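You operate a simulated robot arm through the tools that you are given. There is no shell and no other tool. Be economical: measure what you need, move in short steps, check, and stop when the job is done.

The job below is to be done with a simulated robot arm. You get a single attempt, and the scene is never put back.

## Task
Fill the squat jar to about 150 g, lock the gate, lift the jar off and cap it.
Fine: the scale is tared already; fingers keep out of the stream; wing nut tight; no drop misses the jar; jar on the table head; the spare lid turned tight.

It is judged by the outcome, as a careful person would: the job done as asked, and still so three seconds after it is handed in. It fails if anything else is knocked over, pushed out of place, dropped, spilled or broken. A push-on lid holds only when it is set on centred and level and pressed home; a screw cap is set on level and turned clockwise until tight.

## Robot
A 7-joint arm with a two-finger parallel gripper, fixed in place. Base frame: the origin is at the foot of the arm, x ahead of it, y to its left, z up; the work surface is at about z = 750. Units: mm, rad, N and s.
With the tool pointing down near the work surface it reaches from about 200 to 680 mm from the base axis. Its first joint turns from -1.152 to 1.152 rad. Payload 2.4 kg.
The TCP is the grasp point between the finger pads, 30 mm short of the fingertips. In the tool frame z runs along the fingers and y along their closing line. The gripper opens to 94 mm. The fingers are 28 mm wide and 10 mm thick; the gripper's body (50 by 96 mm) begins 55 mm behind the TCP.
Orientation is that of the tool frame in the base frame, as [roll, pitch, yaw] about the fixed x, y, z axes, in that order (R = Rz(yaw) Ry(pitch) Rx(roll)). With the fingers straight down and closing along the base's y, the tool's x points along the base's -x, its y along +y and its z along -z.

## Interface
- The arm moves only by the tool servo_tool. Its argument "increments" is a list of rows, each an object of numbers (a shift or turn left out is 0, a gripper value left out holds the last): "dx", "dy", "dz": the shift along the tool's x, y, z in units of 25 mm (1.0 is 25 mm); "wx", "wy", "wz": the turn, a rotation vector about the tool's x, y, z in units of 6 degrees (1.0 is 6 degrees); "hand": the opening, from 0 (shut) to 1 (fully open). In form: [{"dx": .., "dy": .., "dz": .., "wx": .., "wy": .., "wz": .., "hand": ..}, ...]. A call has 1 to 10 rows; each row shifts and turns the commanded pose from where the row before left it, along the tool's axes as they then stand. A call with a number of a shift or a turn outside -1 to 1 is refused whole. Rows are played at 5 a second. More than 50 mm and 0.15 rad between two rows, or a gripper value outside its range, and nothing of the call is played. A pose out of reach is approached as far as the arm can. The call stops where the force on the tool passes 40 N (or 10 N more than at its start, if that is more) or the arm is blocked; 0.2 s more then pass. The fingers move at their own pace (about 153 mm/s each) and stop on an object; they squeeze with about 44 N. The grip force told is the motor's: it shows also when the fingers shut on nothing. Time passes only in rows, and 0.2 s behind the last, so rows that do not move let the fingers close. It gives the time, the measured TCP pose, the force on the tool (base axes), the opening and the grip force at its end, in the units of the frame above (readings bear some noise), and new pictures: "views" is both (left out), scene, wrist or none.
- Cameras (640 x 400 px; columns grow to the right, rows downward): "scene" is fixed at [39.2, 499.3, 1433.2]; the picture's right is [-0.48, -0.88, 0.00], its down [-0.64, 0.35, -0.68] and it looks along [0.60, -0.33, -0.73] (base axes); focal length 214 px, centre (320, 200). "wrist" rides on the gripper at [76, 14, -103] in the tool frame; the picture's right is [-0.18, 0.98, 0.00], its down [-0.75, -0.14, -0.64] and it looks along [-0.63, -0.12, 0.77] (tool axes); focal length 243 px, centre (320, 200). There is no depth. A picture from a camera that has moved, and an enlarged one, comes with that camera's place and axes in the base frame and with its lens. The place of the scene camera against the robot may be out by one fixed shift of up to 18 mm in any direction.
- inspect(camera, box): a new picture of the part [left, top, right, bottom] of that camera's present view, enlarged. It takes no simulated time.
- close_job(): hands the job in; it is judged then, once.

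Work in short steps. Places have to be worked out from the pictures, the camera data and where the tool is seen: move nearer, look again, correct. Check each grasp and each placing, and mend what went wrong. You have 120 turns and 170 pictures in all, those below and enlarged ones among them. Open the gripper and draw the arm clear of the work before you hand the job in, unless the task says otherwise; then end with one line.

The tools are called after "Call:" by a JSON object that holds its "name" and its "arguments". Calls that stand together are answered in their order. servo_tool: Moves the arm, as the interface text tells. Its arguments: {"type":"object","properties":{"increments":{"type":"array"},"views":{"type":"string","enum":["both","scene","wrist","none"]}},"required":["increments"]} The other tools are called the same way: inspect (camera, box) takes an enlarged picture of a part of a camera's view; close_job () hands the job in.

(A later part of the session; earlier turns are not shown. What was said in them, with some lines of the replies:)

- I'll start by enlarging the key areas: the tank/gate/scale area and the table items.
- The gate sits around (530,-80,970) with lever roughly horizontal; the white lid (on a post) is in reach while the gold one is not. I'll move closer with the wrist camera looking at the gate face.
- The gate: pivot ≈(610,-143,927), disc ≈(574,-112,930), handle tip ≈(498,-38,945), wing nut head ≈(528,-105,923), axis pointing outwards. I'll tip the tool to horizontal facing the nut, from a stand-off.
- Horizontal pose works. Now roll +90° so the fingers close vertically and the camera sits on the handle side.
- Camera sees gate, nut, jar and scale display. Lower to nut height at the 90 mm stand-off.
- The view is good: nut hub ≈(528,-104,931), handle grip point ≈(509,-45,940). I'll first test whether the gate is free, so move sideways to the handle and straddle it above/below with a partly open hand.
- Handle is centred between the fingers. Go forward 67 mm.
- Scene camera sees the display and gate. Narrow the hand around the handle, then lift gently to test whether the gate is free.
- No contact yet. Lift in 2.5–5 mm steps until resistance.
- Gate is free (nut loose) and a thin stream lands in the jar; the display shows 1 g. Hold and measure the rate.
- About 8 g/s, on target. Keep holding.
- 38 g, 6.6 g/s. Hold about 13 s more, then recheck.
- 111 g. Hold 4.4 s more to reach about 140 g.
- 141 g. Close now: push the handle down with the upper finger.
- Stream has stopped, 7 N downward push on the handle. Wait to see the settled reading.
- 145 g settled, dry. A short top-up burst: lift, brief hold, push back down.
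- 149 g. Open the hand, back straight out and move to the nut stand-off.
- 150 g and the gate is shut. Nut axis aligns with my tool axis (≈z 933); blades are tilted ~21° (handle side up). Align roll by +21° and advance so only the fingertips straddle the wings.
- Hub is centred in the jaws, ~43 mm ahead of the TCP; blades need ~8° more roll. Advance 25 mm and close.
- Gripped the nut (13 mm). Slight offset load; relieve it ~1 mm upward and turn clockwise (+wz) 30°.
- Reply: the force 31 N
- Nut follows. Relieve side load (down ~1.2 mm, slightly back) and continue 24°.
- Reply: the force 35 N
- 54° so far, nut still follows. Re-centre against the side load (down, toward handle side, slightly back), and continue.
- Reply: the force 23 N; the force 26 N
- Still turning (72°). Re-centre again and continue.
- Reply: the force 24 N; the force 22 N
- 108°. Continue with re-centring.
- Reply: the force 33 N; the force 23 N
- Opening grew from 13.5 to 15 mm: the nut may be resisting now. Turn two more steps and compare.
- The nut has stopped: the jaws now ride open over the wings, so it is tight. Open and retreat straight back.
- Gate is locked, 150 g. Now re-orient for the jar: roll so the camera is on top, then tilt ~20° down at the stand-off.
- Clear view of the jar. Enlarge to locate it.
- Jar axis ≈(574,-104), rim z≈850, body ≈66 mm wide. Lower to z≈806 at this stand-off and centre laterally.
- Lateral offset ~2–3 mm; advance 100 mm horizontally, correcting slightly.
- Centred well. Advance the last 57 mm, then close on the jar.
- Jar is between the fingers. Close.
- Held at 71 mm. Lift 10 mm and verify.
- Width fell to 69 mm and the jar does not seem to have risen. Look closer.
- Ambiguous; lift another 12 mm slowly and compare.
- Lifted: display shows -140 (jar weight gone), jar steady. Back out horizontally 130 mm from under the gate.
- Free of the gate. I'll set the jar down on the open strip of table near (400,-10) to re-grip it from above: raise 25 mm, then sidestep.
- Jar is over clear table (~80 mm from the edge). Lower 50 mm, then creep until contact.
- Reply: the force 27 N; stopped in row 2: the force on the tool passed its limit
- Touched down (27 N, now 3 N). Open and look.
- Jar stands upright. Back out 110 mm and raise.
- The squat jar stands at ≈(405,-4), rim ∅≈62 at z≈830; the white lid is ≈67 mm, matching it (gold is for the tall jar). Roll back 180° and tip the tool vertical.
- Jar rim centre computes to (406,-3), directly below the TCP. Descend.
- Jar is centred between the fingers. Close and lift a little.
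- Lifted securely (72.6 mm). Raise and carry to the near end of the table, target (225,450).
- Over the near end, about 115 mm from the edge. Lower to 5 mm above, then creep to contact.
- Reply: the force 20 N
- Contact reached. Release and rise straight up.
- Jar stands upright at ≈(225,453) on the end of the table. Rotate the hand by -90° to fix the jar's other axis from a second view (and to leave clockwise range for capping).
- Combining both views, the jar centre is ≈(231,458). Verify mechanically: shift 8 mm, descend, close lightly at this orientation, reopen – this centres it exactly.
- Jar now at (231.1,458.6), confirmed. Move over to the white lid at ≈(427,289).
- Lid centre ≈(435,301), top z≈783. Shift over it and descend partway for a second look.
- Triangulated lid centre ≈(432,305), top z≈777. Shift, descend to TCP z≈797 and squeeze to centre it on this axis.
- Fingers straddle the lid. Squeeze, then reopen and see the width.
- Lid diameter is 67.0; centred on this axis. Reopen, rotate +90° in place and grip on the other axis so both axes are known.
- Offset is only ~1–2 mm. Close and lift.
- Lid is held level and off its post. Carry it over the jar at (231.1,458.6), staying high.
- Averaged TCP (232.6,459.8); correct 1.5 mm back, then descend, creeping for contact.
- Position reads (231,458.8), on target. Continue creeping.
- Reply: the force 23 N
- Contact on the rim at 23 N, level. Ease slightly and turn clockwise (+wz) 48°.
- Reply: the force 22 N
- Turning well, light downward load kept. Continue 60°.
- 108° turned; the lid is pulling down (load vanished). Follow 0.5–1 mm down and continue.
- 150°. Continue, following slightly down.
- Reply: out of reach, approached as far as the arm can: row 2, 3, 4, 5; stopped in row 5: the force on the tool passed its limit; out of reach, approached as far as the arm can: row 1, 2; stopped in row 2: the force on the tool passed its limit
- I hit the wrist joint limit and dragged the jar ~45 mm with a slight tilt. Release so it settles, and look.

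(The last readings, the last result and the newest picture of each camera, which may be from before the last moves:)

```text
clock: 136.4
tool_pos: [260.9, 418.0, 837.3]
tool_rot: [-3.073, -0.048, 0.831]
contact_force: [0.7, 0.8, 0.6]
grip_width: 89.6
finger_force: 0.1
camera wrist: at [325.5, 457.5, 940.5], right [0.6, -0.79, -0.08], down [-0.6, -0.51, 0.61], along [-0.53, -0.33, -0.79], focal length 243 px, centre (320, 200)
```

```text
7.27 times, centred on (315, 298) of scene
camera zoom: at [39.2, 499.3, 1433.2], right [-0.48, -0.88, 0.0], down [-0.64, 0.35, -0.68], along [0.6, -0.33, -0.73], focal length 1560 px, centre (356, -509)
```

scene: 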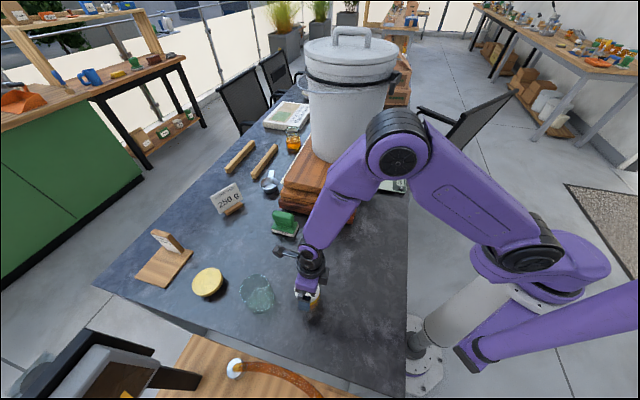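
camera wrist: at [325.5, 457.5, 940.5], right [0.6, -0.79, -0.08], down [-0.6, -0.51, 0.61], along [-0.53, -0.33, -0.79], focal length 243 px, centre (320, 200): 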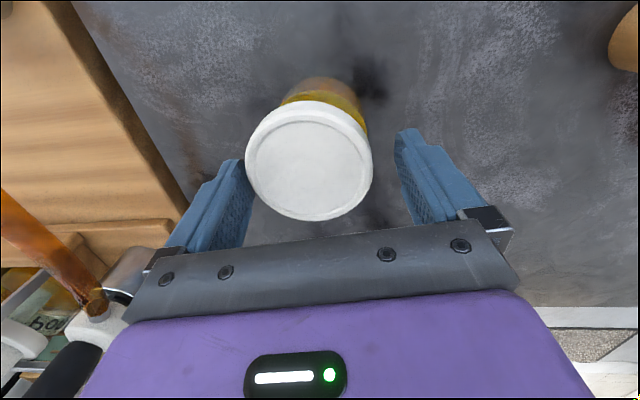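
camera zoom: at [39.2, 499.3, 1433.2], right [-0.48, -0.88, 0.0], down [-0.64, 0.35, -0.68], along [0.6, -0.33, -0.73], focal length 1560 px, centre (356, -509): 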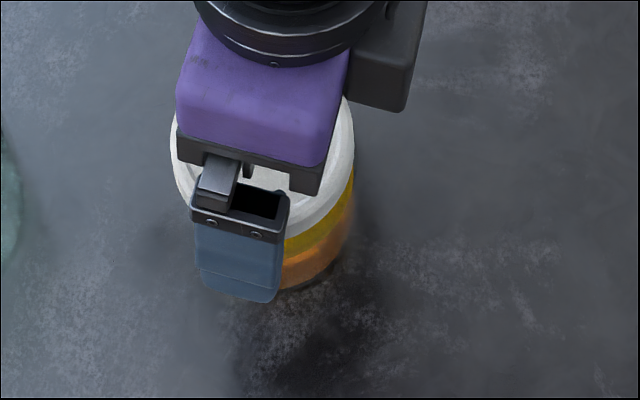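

Jar with lid stands. Shift the hand 4 mm clear of the lid edge, rise, then straighten the tool.

Call:
{"name": "servo_tool", "arguments": {"increments": [{"dy": -0.18}, {"dz": -0.4}, {"dz": -0.8}, {"dz": -0.9}, {"dz": -0.9}, {"wx": -0.655, "wy": -0.458}, {}], "views": "both"}}

Call:
{"name": "inspect", "arguments": {"camera": "scene", "box": [280, 270, 350, 325]}}

Call:
{"name": "inspect", "arguments": {"camera": "wrist", "box": [220, 30, 420, 200]}}

```text
clock: 138.0
tool_pos: [266.4, 400.6, 903.3]
tool_rot: [-3.064, -0.049, 0.837]
contact_force: [-0.6, 0.2, -0.6]
grip_width: 89.5
finger_force: 0.1
out of reach, approached as far as the arm can: row 3, 4, 5, 6
camera wrist: at [331.4, 438.2, 1007.7], right [0.61, -0.79, -0.09], down [-0.59, -0.52, 0.61], along [-0.53, -0.32, -0.78], focal length 243 px, centre (320, 200)
```

scene: 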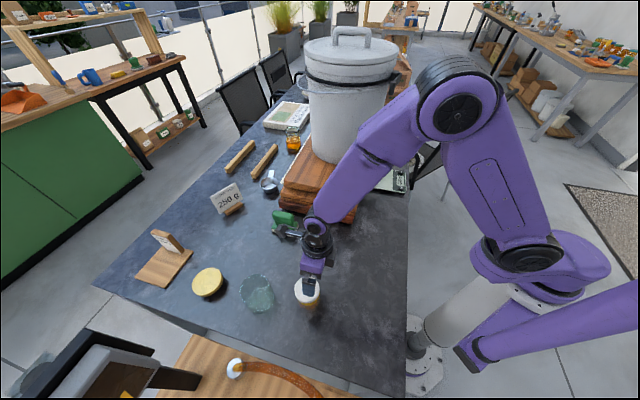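
wrist: 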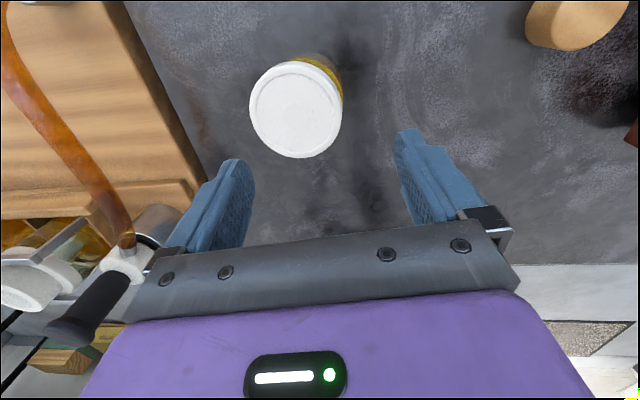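

```text
7.27 times, centred on (315, 298) of scene
camera zoom: at [39.2, 499.3, 1433.2], right [-0.48, -0.88, 0.0], down [-0.64, 0.35, -0.68], along [0.6, -0.33, -0.73], focal length 1560 px, centre (356, -509)
```

zoom: 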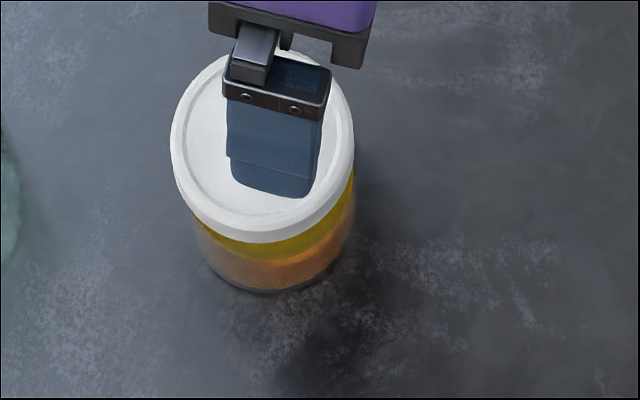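

```text
2.35 times, centred on (320, 115) of wrist
camera zoom: at [331.4, 438.2, 1007.7], right [0.61, -0.79, -0.09], down [-0.59, -0.52, 0.61], along [-0.53, -0.32, -0.78], focal length 571 px, centre (320, 400)
```

zoom: 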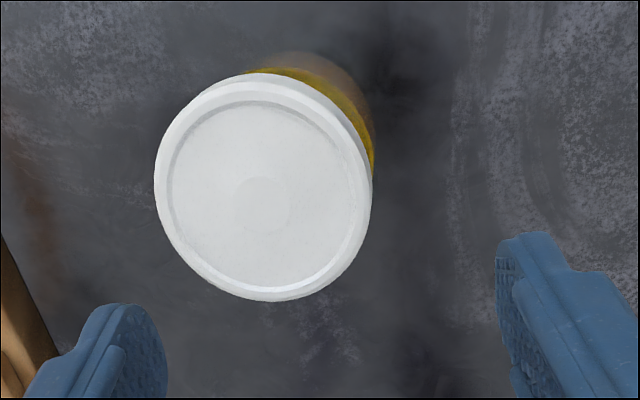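

The lid sits level on the jar, but I must confirm it's tight. Unwind the wrist (-wz) and re-grip for a further turn.

Call:
{"name": "servo_tool", "arguments": {"increments": [{"wz": -1}, {"wz": -1}, {"wz": -1}, {"wz": -1}, {"wz": -1}, {"wz": -1}, {"wz": -1}, {"wz": -1}, {"wz": -1}, {"wz": -1}], "views": "none"}}

Call:
{"name": "servo_tool", "arguments": {"increments": [{"wz": -1}, {"wz": -1}, {"wz": -1}, {"wz": -1}, {"wz": -1}, {"wz": -1}, {"wz": -1}, {"wz": -1}, {"wz": -1}, {"wz": -1}], "views": "none"}}

Call:
{"name": "servo_tool", "arguments": {"increments": [{"wz": -1}, {"wz": -1}, {"wz": -1}, {"wz": -1}, {"wz": -1}, {"wz": -1}, {"wz": -1}, {"wz": -1}, {}], "views": "wrist"}}

Call:
{"name": "inspect", "arguments": {"camera": "wrist", "box": [220, 30, 420, 230]}}

```text
clock: 140.2
tool_pos: [267.2, 400.0, 903.4]
tool_rot: [3.138, -0.092, 1.889]
contact_force: [0.3, 0.3, -1.0]
grip_width: 89.3
finger_force: 0.1
```

```text
clock: 142.4
tool_pos: [266.7, 400.0, 903.7]
tool_rot: [3.059, -0.045, 2.937]
contact_force: [0.5, -0.5, -0.1]
grip_width: 89.4
finger_force: 0.1
```

```text
clock: 144.4
tool_pos: [266.7, 400.7, 904.1]
tool_rot: [3.054, 0.031, -2.515]
contact_force: [0.3, -0.1, -0.5]
grip_width: 89.3
finger_force: 0.0
camera wrist: at [199.2, 358.7, 1004.4], right [-0.43, 0.9, 0.09], down [0.71, 0.27, 0.65], along [0.56, 0.34, -0.75], focal length 243 px, centre (320, 200)
```

wrist: 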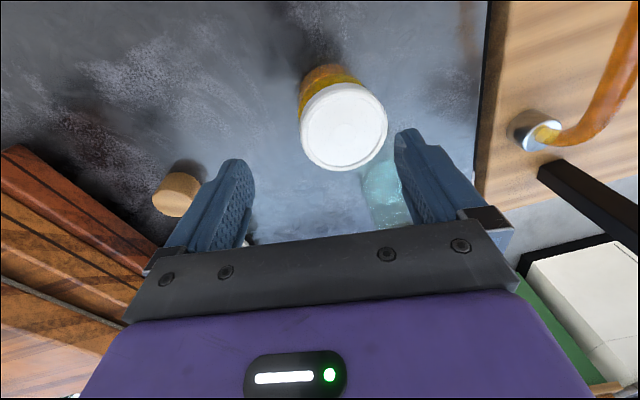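

```text
2.00 times, centred on (320, 130) of wrist
camera zoom: at [199.2, 358.7, 1004.4], right [-0.43, 0.9, 0.09], down [0.71, 0.27, 0.65], along [0.56, 0.34, -0.75], focal length 485 px, centre (320, 340)
```

zoom: 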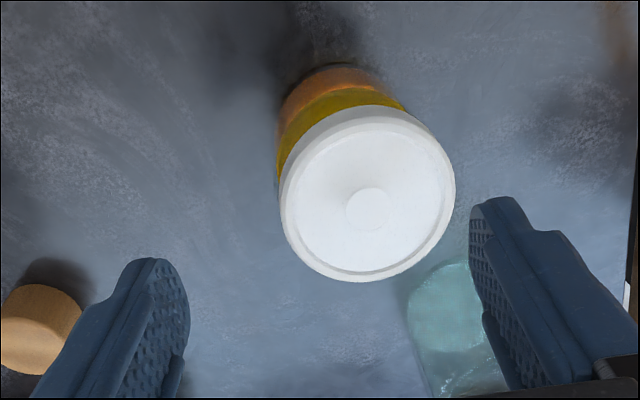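

Straighten the tool (measured tilt ~5°) and shift toward the jar (≈(260,426)).

Call:
{"name": "servo_tool", "arguments": {"increments": [{"wx": 0.837, "wy": 0.296}, {"dx": -0.4, "dy": 0.85}, {}, {}], "views": "wrist"}}

Call:
{"name": "inspect", "arguments": {"camera": "wrist", "box": [220, 30, 420, 230]}}

```text
clock: 145.4
tool_pos: [263.0, 423.8, 904.1]
tool_rot: [3.141, -0.001, -2.514]
contact_force: [0.4, -0.1, 0.2]
grip_width: 89.4
finger_force: 0.1
camera wrist: at [192.7, 390.8, 1005.3], right [-0.43, 0.9, 0.0], down [0.69, 0.33, 0.64], along [0.58, 0.28, -0.77], focal length 243 px, centre (320, 200)
```

wrist: 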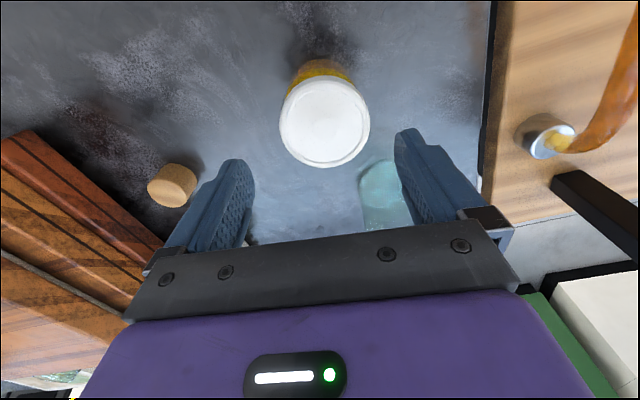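

```text
2.00 times, centred on (320, 130) of wrist
camera zoom: at [192.7, 390.8, 1005.3], right [-0.43, 0.9, 0.0], down [0.69, 0.33, 0.64], along [0.58, 0.28, -0.77], focal length 485 px, centre (320, 340)
```

zoom: 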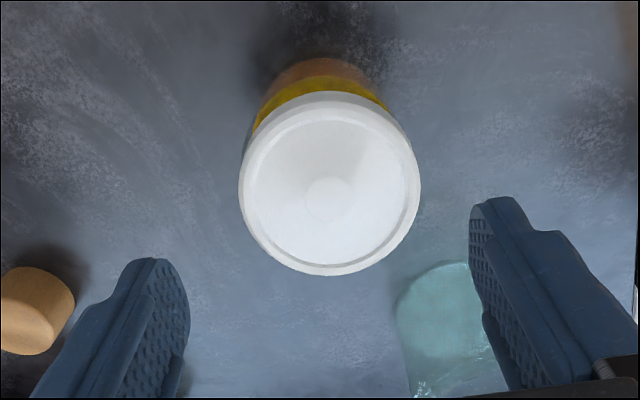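

Lid is ~3.5 mm off in y; correct, descend to z≈846 and grip.

Call:
{"name": "servo_tool", "arguments": {"increments": [{"dy": 0.14}, {"dz": 0.8}, {"dz": 0.8}, {"dz": 0.7}, {}], "views": "wrist"}}

Call:
{"name": "servo_tool", "arguments": {"increments": [{"hand": 0.78}, {"hand": 0.4}, {}, {}], "views": "wrist"}}

```text
clock: 146.6
tool_pos: [260.5, 426.9, 845.2]
tool_rot: [3.141, 0.002, -2.514]
contact_force: [-0.3, -0.2, -0.1]
grip_width: 89.5
finger_force: 0.1
camera wrist: at [190.7, 393.8, 946.6], right [-0.43, 0.9, 0.0], down [0.69, 0.33, 0.64], along [0.58, 0.28, -0.77], focal length 243 px, centre (320, 200)
```

wrist: 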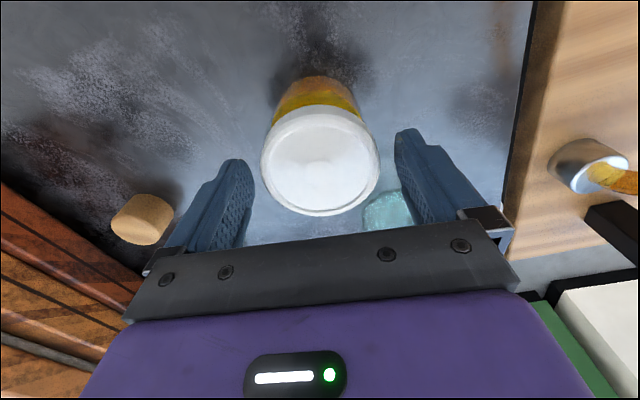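

```text
clock: 147.6
tool_pos: [260.2, 427.5, 845.7]
tool_rot: [-3.141, 0.0, -2.514]
contact_force: [-0.3, 0.5, -0.1]
grip_width: 66.5
finger_force: 44.2
camera wrist: at [190.7, 393.8, 946.8], right [-0.43, 0.9, 0.0], down [0.69, 0.33, 0.64], along [0.58, 0.28, -0.77], focal length 243 px, centre (320, 200)
```

wrist: 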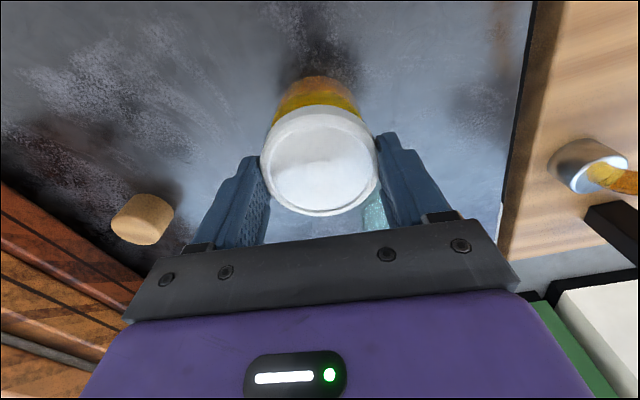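

Gripped (66.5 mm). Press lightly and turn clockwise 54° more.

Call:
{"name": "servo_tool", "arguments": {"increments": [{"dz": 0.05}, {"wz": 1}, {"wz": 1}, {"wz": 1}], "views": "none"}}

Call:
{"name": "servo_tool", "arguments": {"increments": [{"wz": 1}, {"wz": 1}, {"wz": 1}], "views": "none"}}

Call:
{"name": "servo_tool", "arguments": {"increments": [{"wz": 1}, {"wz": 1}, {"wz": 1}], "views": "wrist"}}

```text
clock: 148.6
tool_pos: [261.1, 427.8, 844.9]
tool_rot: [3.14, 0.001, -2.829]
contact_force: [0.0, 0.7, 0.8]
grip_width: 66.2
finger_force: 44.2
```

```text
clock: 149.4
tool_pos: [261.6, 426.1, 845.5]
tool_rot: [-3.141, 0.001, 3.139]
contact_force: [0.2, -1.9, 1.5]
grip_width: 66.2
finger_force: 44.0
```

```text
clock: 150.2
tool_pos: [259.4, 425.8, 845.4]
tool_rot: [3.14, 0.002, 2.826]
contact_force: [0.0, 0.6, -2.4]
grip_width: 66.2
finger_force: 44.4
camera wrist: at [192.5, 463.6, 946.8], right [0.48, 0.88, 0.0], down [0.67, -0.37, 0.64], along [0.56, -0.31, -0.77], focal length 243 px, centre (320, 200)
```

wrist: 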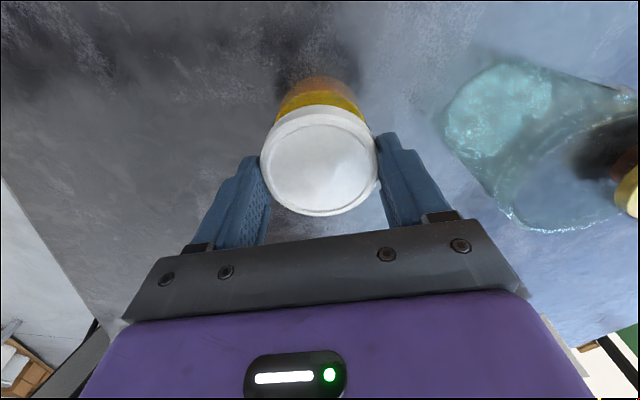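

No resistance felt. Press firmly (~25 N) so the table holds the jar, and continue turning.

Call:
{"name": "servo_tool", "arguments": {"increments": [{"dz": 0.06}, {}], "views": "none"}}

Call:
{"name": "servo_tool", "arguments": {"increments": [{"dz": 0.04}, {}], "views": "none"}}

```text
clock: 150.8
tool_pos: [260.4, 425.6, 845.6]
tool_rot: [3.139, 0.002, 2.827]
contact_force: [-2.1, -5.2, 23.1]
grip_width: 66.4
finger_force: 44.1
```

```text
clock: 151.4
tool_pos: [261.4, 426.2, 842.6]
tool_rot: [3.137, 0.002, 2.829]
contact_force: [-1.8, -5.9, 34.1]
grip_width: 66.5
finger_force: 44.7
```

34 N down. Turn clockwise and watch.

Call:
{"name": "servo_tool", "arguments": {"increments": [{"wz": 1}, {"wz": 1}, {"wz": 1}], "views": "none"}}

Call:
{"name": "servo_tool", "arguments": {"increments": [{"wz": 1}, {"wz": 1}, {"wz": 1}, {"wz": 1}], "views": "wrist"}}

```text
clock: 152.2
tool_pos: [260.7, 426.8, 842.5]
tool_rot: [3.139, 0.001, 2.512]
contact_force: [1.0, 2.8, 16.3]
grip_width: 66.5
finger_force: 44.0
```

```text
clock: 153.2
tool_pos: [260.9, 426.0, 842.6]
tool_rot: [3.14, 0.001, 2.091]
contact_force: [2.3, 4.2, 13.8]
grip_width: 66.7
finger_force: 43.9
camera wrist: at [235.1, 499.4, 944.4], right [0.94, 0.33, 0.0], down [0.25, -0.72, 0.64], along [0.21, -0.61, -0.77], focal length 243 px, centre (320, 200)
```

wrist: 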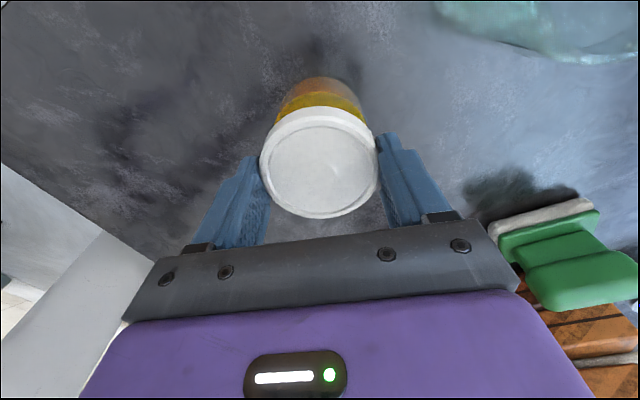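

Load relaxed to 14 N (lid may still be drawing down). Press again and continue 36°.

Call:
{"name": "servo_tool", "arguments": {"increments": [{"dz": 0.05}, {"wz": 1}, {"wz": 1}, {"wz": 1}], "views": "none"}}

Call:
{"name": "servo_tool", "arguments": {"increments": [{"wz": 1}, {"wz": 1}, {"wz": 1}], "views": "both"}}

Call:
{"name": "inspect", "arguments": {"camera": "scene", "box": [280, 270, 350, 325]}}

```text
clock: 154.2
tool_pos: [260.2, 426.0, 841.7]
tool_rot: [-3.141, 0.001, 1.78]
contact_force: [-1.2, -1.7, 27.4]
grip_width: 66.6
finger_force: 44.1
```

```text
clock: 155.0
tool_pos: [261.2, 425.1, 841.3]
tool_rot: [3.142, 0.001, 1.465]
contact_force: [-0.1, 1.1, 19.3]
grip_width: 66.7
finger_force: 44.3
camera wrist: at [282.5, 500.6, 943.3], right [0.96, -0.29, 0.0], down [-0.22, -0.73, 0.64], along [-0.18, -0.61, -0.77], focal length 243 px, centre (320, 200)
```

scene: 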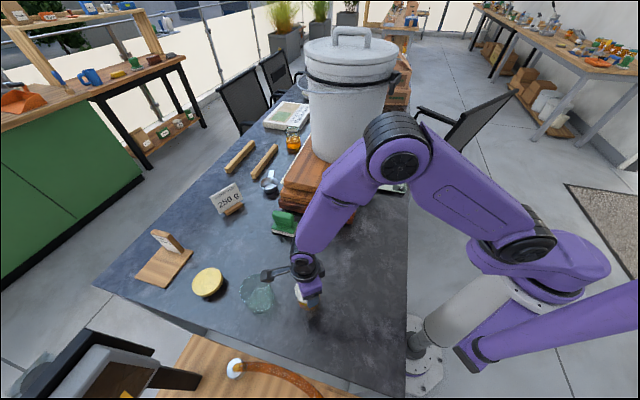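
wrist: 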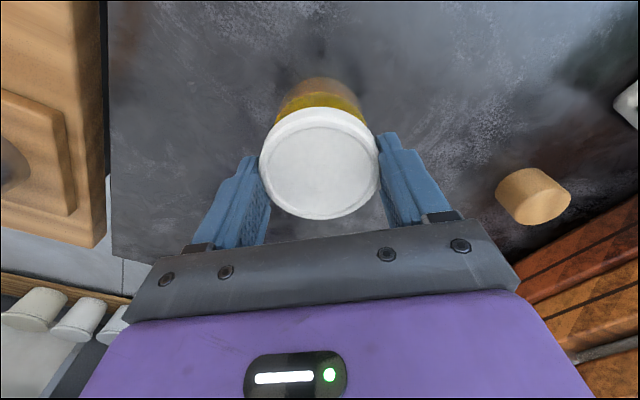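

```text
7.27 times, centred on (315, 298) of scene
camera zoom: at [39.0, 499.0, 1433.3], right [-0.48, -0.88, 0.0], down [-0.64, 0.35, -0.68], along [0.6, -0.33, -0.73], focal length 1560 px, centre (356, -509)
```

zoom: 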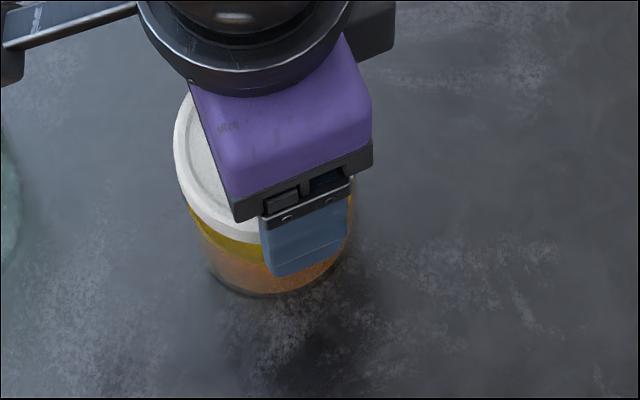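

Lid top has come down ~10 mm since first contact and is level: it is seated. I'll release, unwind, then move the jar back nearer the end by its body, and finish with one more firm turn.

Call:
{"name": "servo_tool", "arguments": {"increments": [{"dz": -0.04}, {"hand": 0.95}, {}, {"dz": -0.8}, {"dz": -0.9}, {"wz": -1}, {"wz": -1}, {"wz": -1}, {"wz": -1}, {"wz": -1}], "views": "none"}}

Call:
{"name": "servo_tool", "arguments": {"increments": [{"wz": -1}, {"wz": -1}, {"wz": -1}, {"wz": -1}, {"wz": -1}, {"wz": -1}, {"wz": -1}, {"wz": -1}, {"wz": -1}, {"wz": -1}], "views": "none"}}

Call:
{"name": "servo_tool", "arguments": {"increments": [{"wz": -1}, {"wz": -1}, {"wz": -1}, {"wz": -1}, {"wz": -1}, {"wz": -1}, {"wz": -1}, {"wz": -1}, {"wz": -1}, {}], "views": "wrist"}}

```text
clock: 157.2
tool_pos: [260.3, 425.7, 886.6]
tool_rot: [-3.141, 0.0, 1.991]
contact_force: [-0.5, -0.1, 0.0]
grip_width: 89.2
finger_force: 0.0
```

```text
clock: 159.4
tool_pos: [261.0, 426.9, 883.8]
tool_rot: [-3.14, 0.0, 3.038]
contact_force: [1.0, -0.2, 0.3]
grip_width: 89.4
finger_force: 0.1
```

```text
clock: 161.6
tool_pos: [260.4, 427.0, 886.6]
tool_rot: [3.14, 0.002, -2.302]
contact_force: [-0.5, -0.2, -0.3]
grip_width: 89.1
finger_force: 0.1
camera wrist: at [198.4, 379.7, 986.9], right [-0.61, 0.79, 0.0], down [0.61, 0.47, 0.64], along [0.51, 0.39, -0.77], focal length 243 px, centre (320, 200)
```

wrist: 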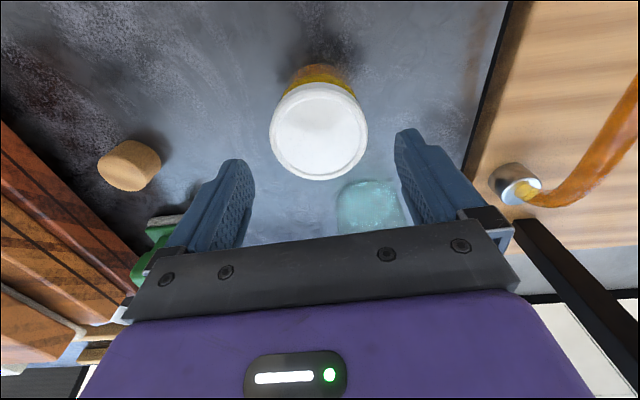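

Jar centred below. Descend, grip the body, lift a little, shift 45 mm toward the end, and set down.

Call:
{"name": "servo_tool", "arguments": {"increments": [{"hand": 1.0}, {"dz": 0.9}, {"dz": 0.9}, {"dz": 0.9}, {"dz": 0.92}, {}, {"hand": 0.8}, {"hand": 0.4}, {}, {}], "views": "wrist"}}

```text
clock: 163.8
tool_pos: [261.6, 426.2, 795.2]
tool_rot: [-3.141, 0.001, -2.305]
contact_force: [0.6, 0.6, -1.0]
grip_width: 69.9
finger_force: 44.1
camera wrist: at [199.4, 379.7, 896.3], right [-0.61, 0.79, 0.0], down [0.61, 0.47, 0.64], along [0.51, 0.39, -0.77], focal length 243 px, centre (320, 200)
```

wrist: 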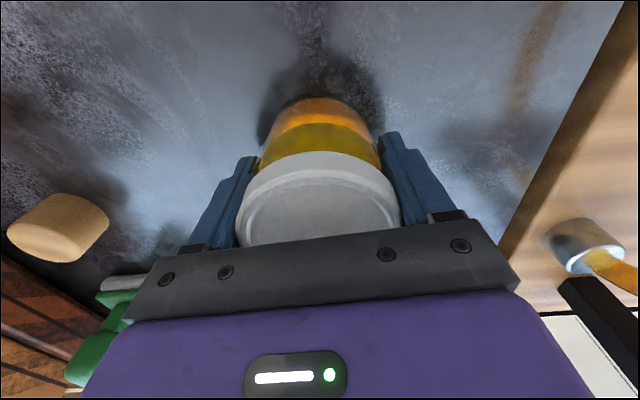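

Call:
{"name": "servo_tool", "arguments": {"increments": [{"dz": -0.3}, {"dz": -0.3}, {"dy": 0.6}, {"dy": 0.6}, {"dy": 0.6}, {}], "views": "wrist"}}

Call:
{"name": "servo_tool", "arguments": {"increments": [{"dz": 0.3}, {"dz": 0.24}, {}], "views": "none"}}

```text
clock: 165.2
tool_pos: [227.1, 456.1, 809.6]
tool_rot: [3.141, 0.0, -2.305]
contact_force: [0.4, 0.3, -3.4]
grip_width: 69.8
finger_force: 44.2
camera wrist: at [165.2, 410.0, 911.1], right [-0.61, 0.79, 0.0], down [0.61, 0.47, 0.64], along [0.51, 0.39, -0.77], focal length 243 px, centre (320, 200)
```

wrist: 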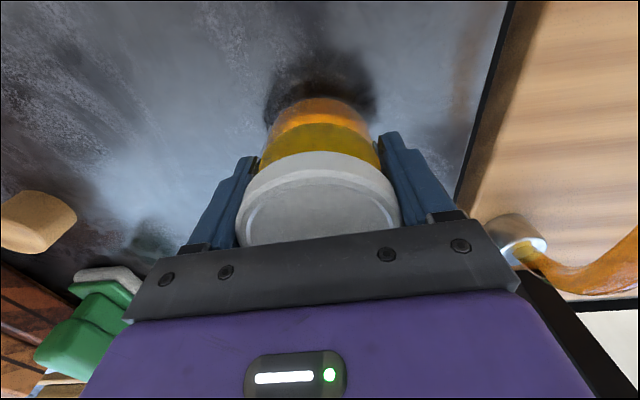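

```text
clock: 166.0
tool_pos: [227.6, 457.7, 796.0]
tool_rot: [3.14, 0.0, -2.303]
contact_force: [-0.9, 0.1, -2.8]
grip_width: 69.9
finger_force: 44.8
```

Call:
{"name": "servo_tool", "arguments": {"increments": [{"dz": 0.05}, {}], "views": "none"}}

Call:
{"name": "servo_tool", "arguments": {"increments": [{"dz": 0.03}, {}], "views": "none"}}

```text
clock: 166.6
tool_pos: [227.0, 457.4, 795.3]
tool_rot: [3.141, -0.001, -2.304]
contact_force: [-0.6, -0.2, -2.6]
grip_width: 69.9
finger_force: 43.7
```

```text
clock: 167.2
tool_pos: [225.9, 456.7, 794.3]
tool_rot: [3.141, 0.002, -2.304]
contact_force: [1.2, -1.3, 2.7]
grip_width: 69.7
finger_force: 44.3
```

Jar on the table. Open, rise 50 mm to lid height, grip the lid.

Call:
{"name": "servo_tool", "arguments": {"increments": [{"hand": 1.0}, {}, {"dz": -0.7}, {"dz": -0.7}, {"dz": -0.55}, {}, {"hand": 0.78}, {"hand": 0.4}, {}, {}], "views": "wrist"}}

```text
clock: 169.4
tool_pos: [227.3, 457.4, 842.1]
tool_rot: [3.141, 0.001, -2.305]
contact_force: [-0.1, -1.2, 3.4]
grip_width: 66.3
finger_force: 44.1
camera wrist: at [165.5, 410.4, 944.3], right [-0.61, 0.79, 0.0], down [0.61, 0.47, 0.64], along [0.51, 0.39, -0.77], focal length 243 px, centre (320, 200)
```

wrist: 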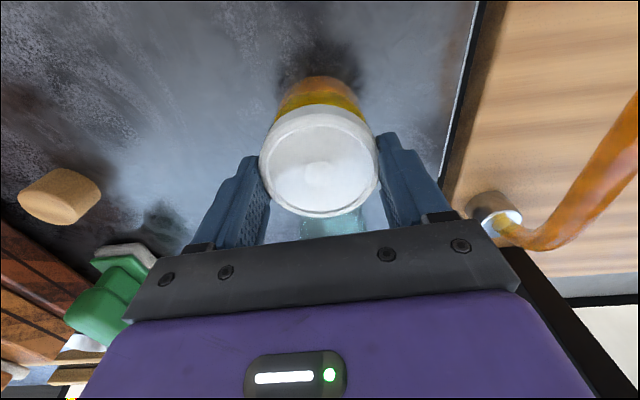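

Lid gripped. Press and turn clockwise up to ~120°.

Call:
{"name": "servo_tool", "arguments": {"increments": [{"dz": 0.06}, {"dz": 0.03}, {"wz": 1}, {"wz": 1}, {"wz": 1}], "views": "none"}}

Call:
{"name": "servo_tool", "arguments": {"increments": [{"dz": 0.02}, {"wz": 1}, {"wz": 1}, {"wz": 1}, {"wz": 1}, {"wz": 1}], "views": "none"}}

Call:
{"name": "servo_tool", "arguments": {"increments": [{"wz": 1}, {"wz": 1}, {"wz": 1}, {"wz": 1}, {"wz": 1}], "views": "wrist"}}

```text
clock: 170.6
tool_pos: [227.3, 457.3, 841.5]
tool_rot: [3.141, 0.003, -2.621]
contact_force: [2.7, 1.7, 25.7]
grip_width: 66.3
finger_force: 44.3
```

```text
clock: 172.0
tool_pos: [227.3, 457.1, 841.2]
tool_rot: [3.139, 0.002, 3.139]
contact_force: [0.3, 0.7, 30.2]
grip_width: 66.7
finger_force: 44.0
```

```text
clock: 173.2
tool_pos: [226.9, 455.0, 839.6]
tool_rot: [3.141, 0.0, 2.617]
contact_force: [1.8, 1.0, 20.9]
grip_width: 66.5
finger_force: 44.1
camera wrist: at [167.7, 506.8, 941.5], right [0.65, 0.76, 0.0], down [0.58, -0.5, 0.64], along [0.49, -0.42, -0.77], focal length 243 px, centre (320, 200)
```

wrist: 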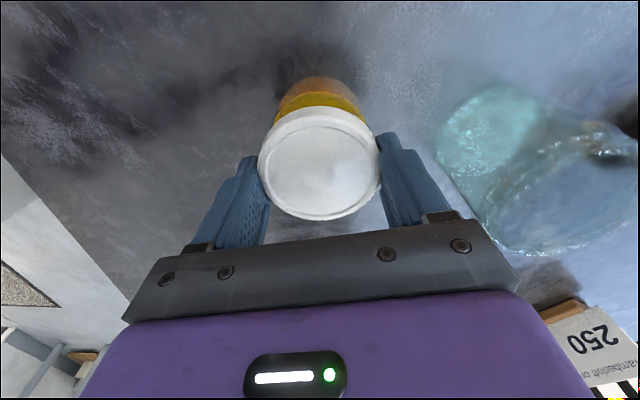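

Call:
{"name": "servo_tool", "arguments": {"increments": [{"dz": 0.02}, {"wz": 1}, {"wz": 1}, {"wz": 1}, {"wz": 1}, {"wz": 1}, {"wz": 1}], "views": "none"}}

Call:
{"name": "servo_tool", "arguments": {"increments": [{"dz": -0.05}, {"hand": 0.9}, {}, {"dz": -0.7}, {"dz": -0.9}, {"dz": -0.9}], "views": "both"}}

Call:
{"name": "inspect", "arguments": {"camera": "scene", "box": [275, 275, 345, 330]}}

```text
clock: 174.8
tool_pos: [226.5, 455.8, 839.4]
tool_rot: [3.139, -0.001, 1.99]
contact_force: [1.8, 0.6, 21.9]
grip_width: 66.6
finger_force: 44.4
```

```text
clock: 176.2
tool_pos: [228.3, 454.2, 904.4]
tool_rot: [-3.141, 0.001, 1.99]
contact_force: [0.1, 0.8, -0.3]
grip_width: 84.5
finger_force: 0.0
camera wrist: at [210.2, 530.3, 1005.7], right [0.97, 0.23, 0.0], down [0.18, -0.75, 0.64], along [0.15, -0.62, -0.77], focal length 243 px, centre (320, 200)
```

scene: 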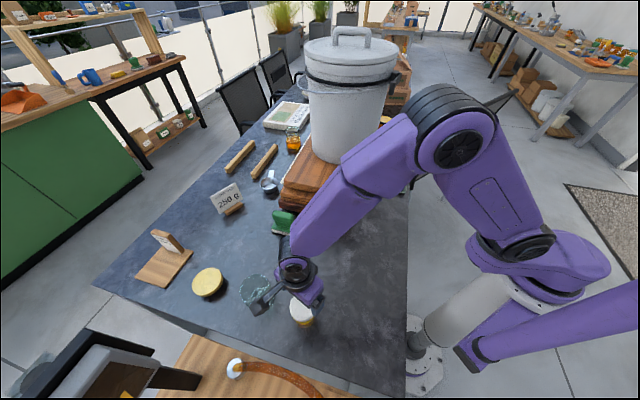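
wrist: 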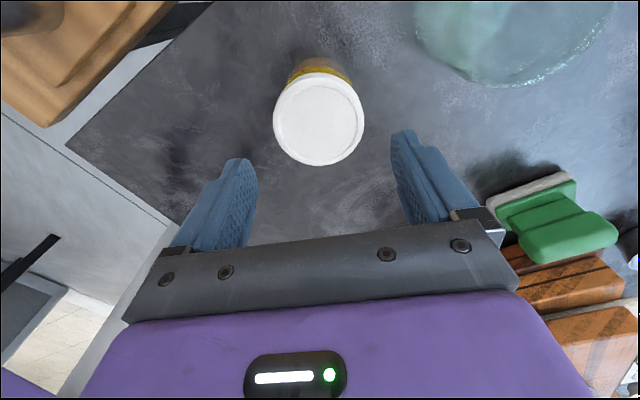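

```text
7.27 times, centred on (310, 302) of scene
camera zoom: at [39.2, 499.3, 1433.2], right [-0.48, -0.88, 0.0], down [-0.64, 0.35, -0.68], along [0.6, -0.33, -0.73], focal length 1560 px, centre (393, -546)
```

zoom: 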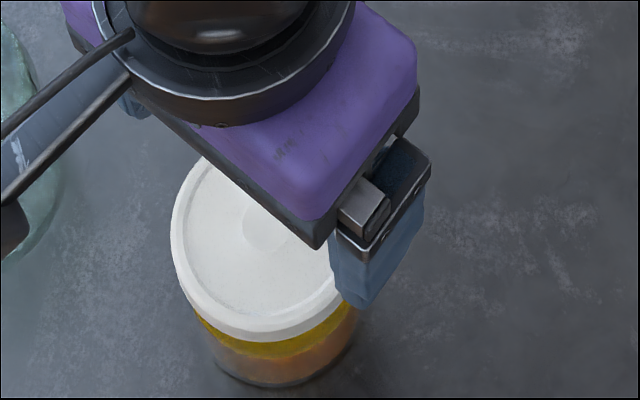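

Lid is level and seated. Withdraw the arm up and away, and check the whole scene including the gate and scale.

Call:
{"name": "servo_tool", "arguments": {"increments": [{"dz": -0.9}, {"dz": -0.9}, {"dz": -0.9}, {"dz": -0.9}, {"dx": -1}, {"dx": -1}, {"dx": -1}, {"dx": -1}, {"dx": -1}, {"dx": -1}], "views": "scene"}}

Call:
{"name": "inspect", "arguments": {"camera": "scene", "box": [230, 260, 350, 335]}}

Call:
{"name": "inspect", "arguments": {"camera": "scene", "box": [345, 120, 425, 220]}}

```text
clock: 178.4
tool_pos: [288.9, 317.5, 993.4]
tool_rot: [-3.141, 0.0, 1.99]
contact_force: [-0.4, -0.6, -0.7]
grip_width: 84.5
finger_force: 0.0
```

scene: 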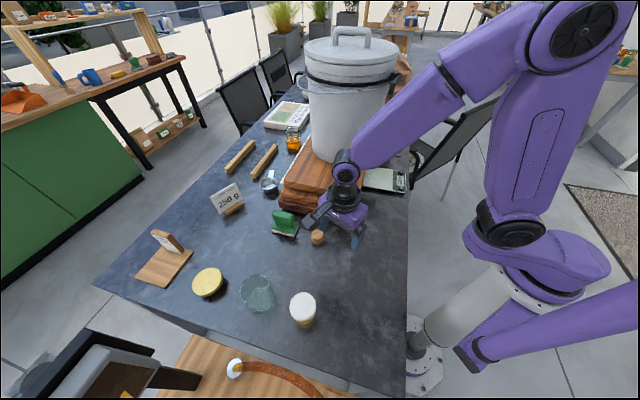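

```text
5.33 times, centred on (290, 298) of scene
camera zoom: at [39.2, 499.3, 1433.2], right [-0.48, -0.88, 0.0], down [-0.64, 0.35, -0.68], along [0.6, -0.33, -0.73], focal length 1144 px, centre (480, -320)
```

zoom: 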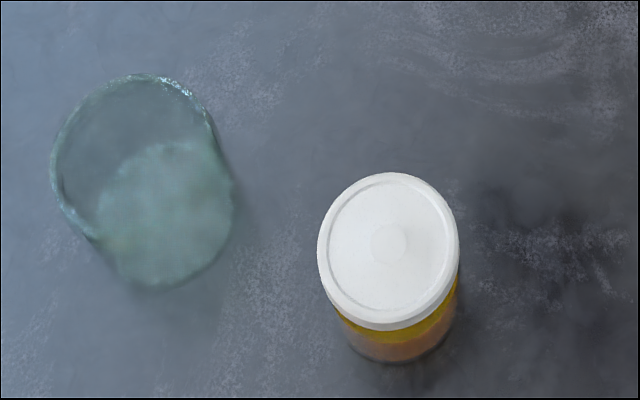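

```text
4.00 times, centred on (385, 170) of scene
camera zoom: at [39.2, 499.3, 1433.2], right [-0.48, -0.88, 0.0], down [-0.64, 0.35, -0.68], along [0.6, -0.33, -0.73], focal length 858 px, centre (60, 320)
```

zoom: 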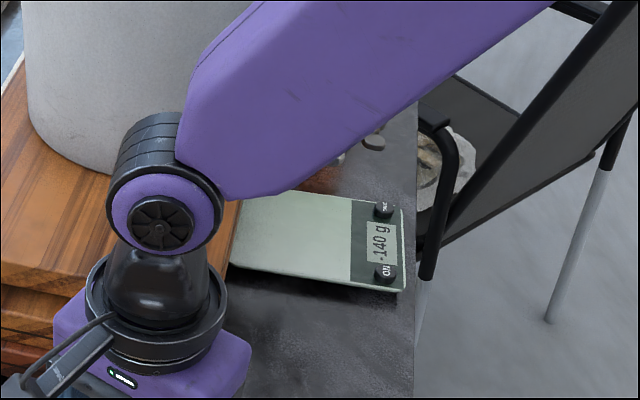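

The jar is capped and upright at the table's near end. The scale still reads -140 g with nothing on it, so nothing has dripped since I lifted the jar, and the arm is clear. Handing in.

Call:
{"name": "close_job", "arguments": {}}

```text
The job is handed in.
```

I filled the squat jar to 150 g, shut the gate and turned its wing nut until it stopped. The jar now stands at the near end of the table with the white lid screwed on level. I turned the lid well past where it seated but couldn't measure how tight it is. While capping, the wrist hit its joint limit and dragged the jar about 45 mm; it stayed upright, and I moved it back.
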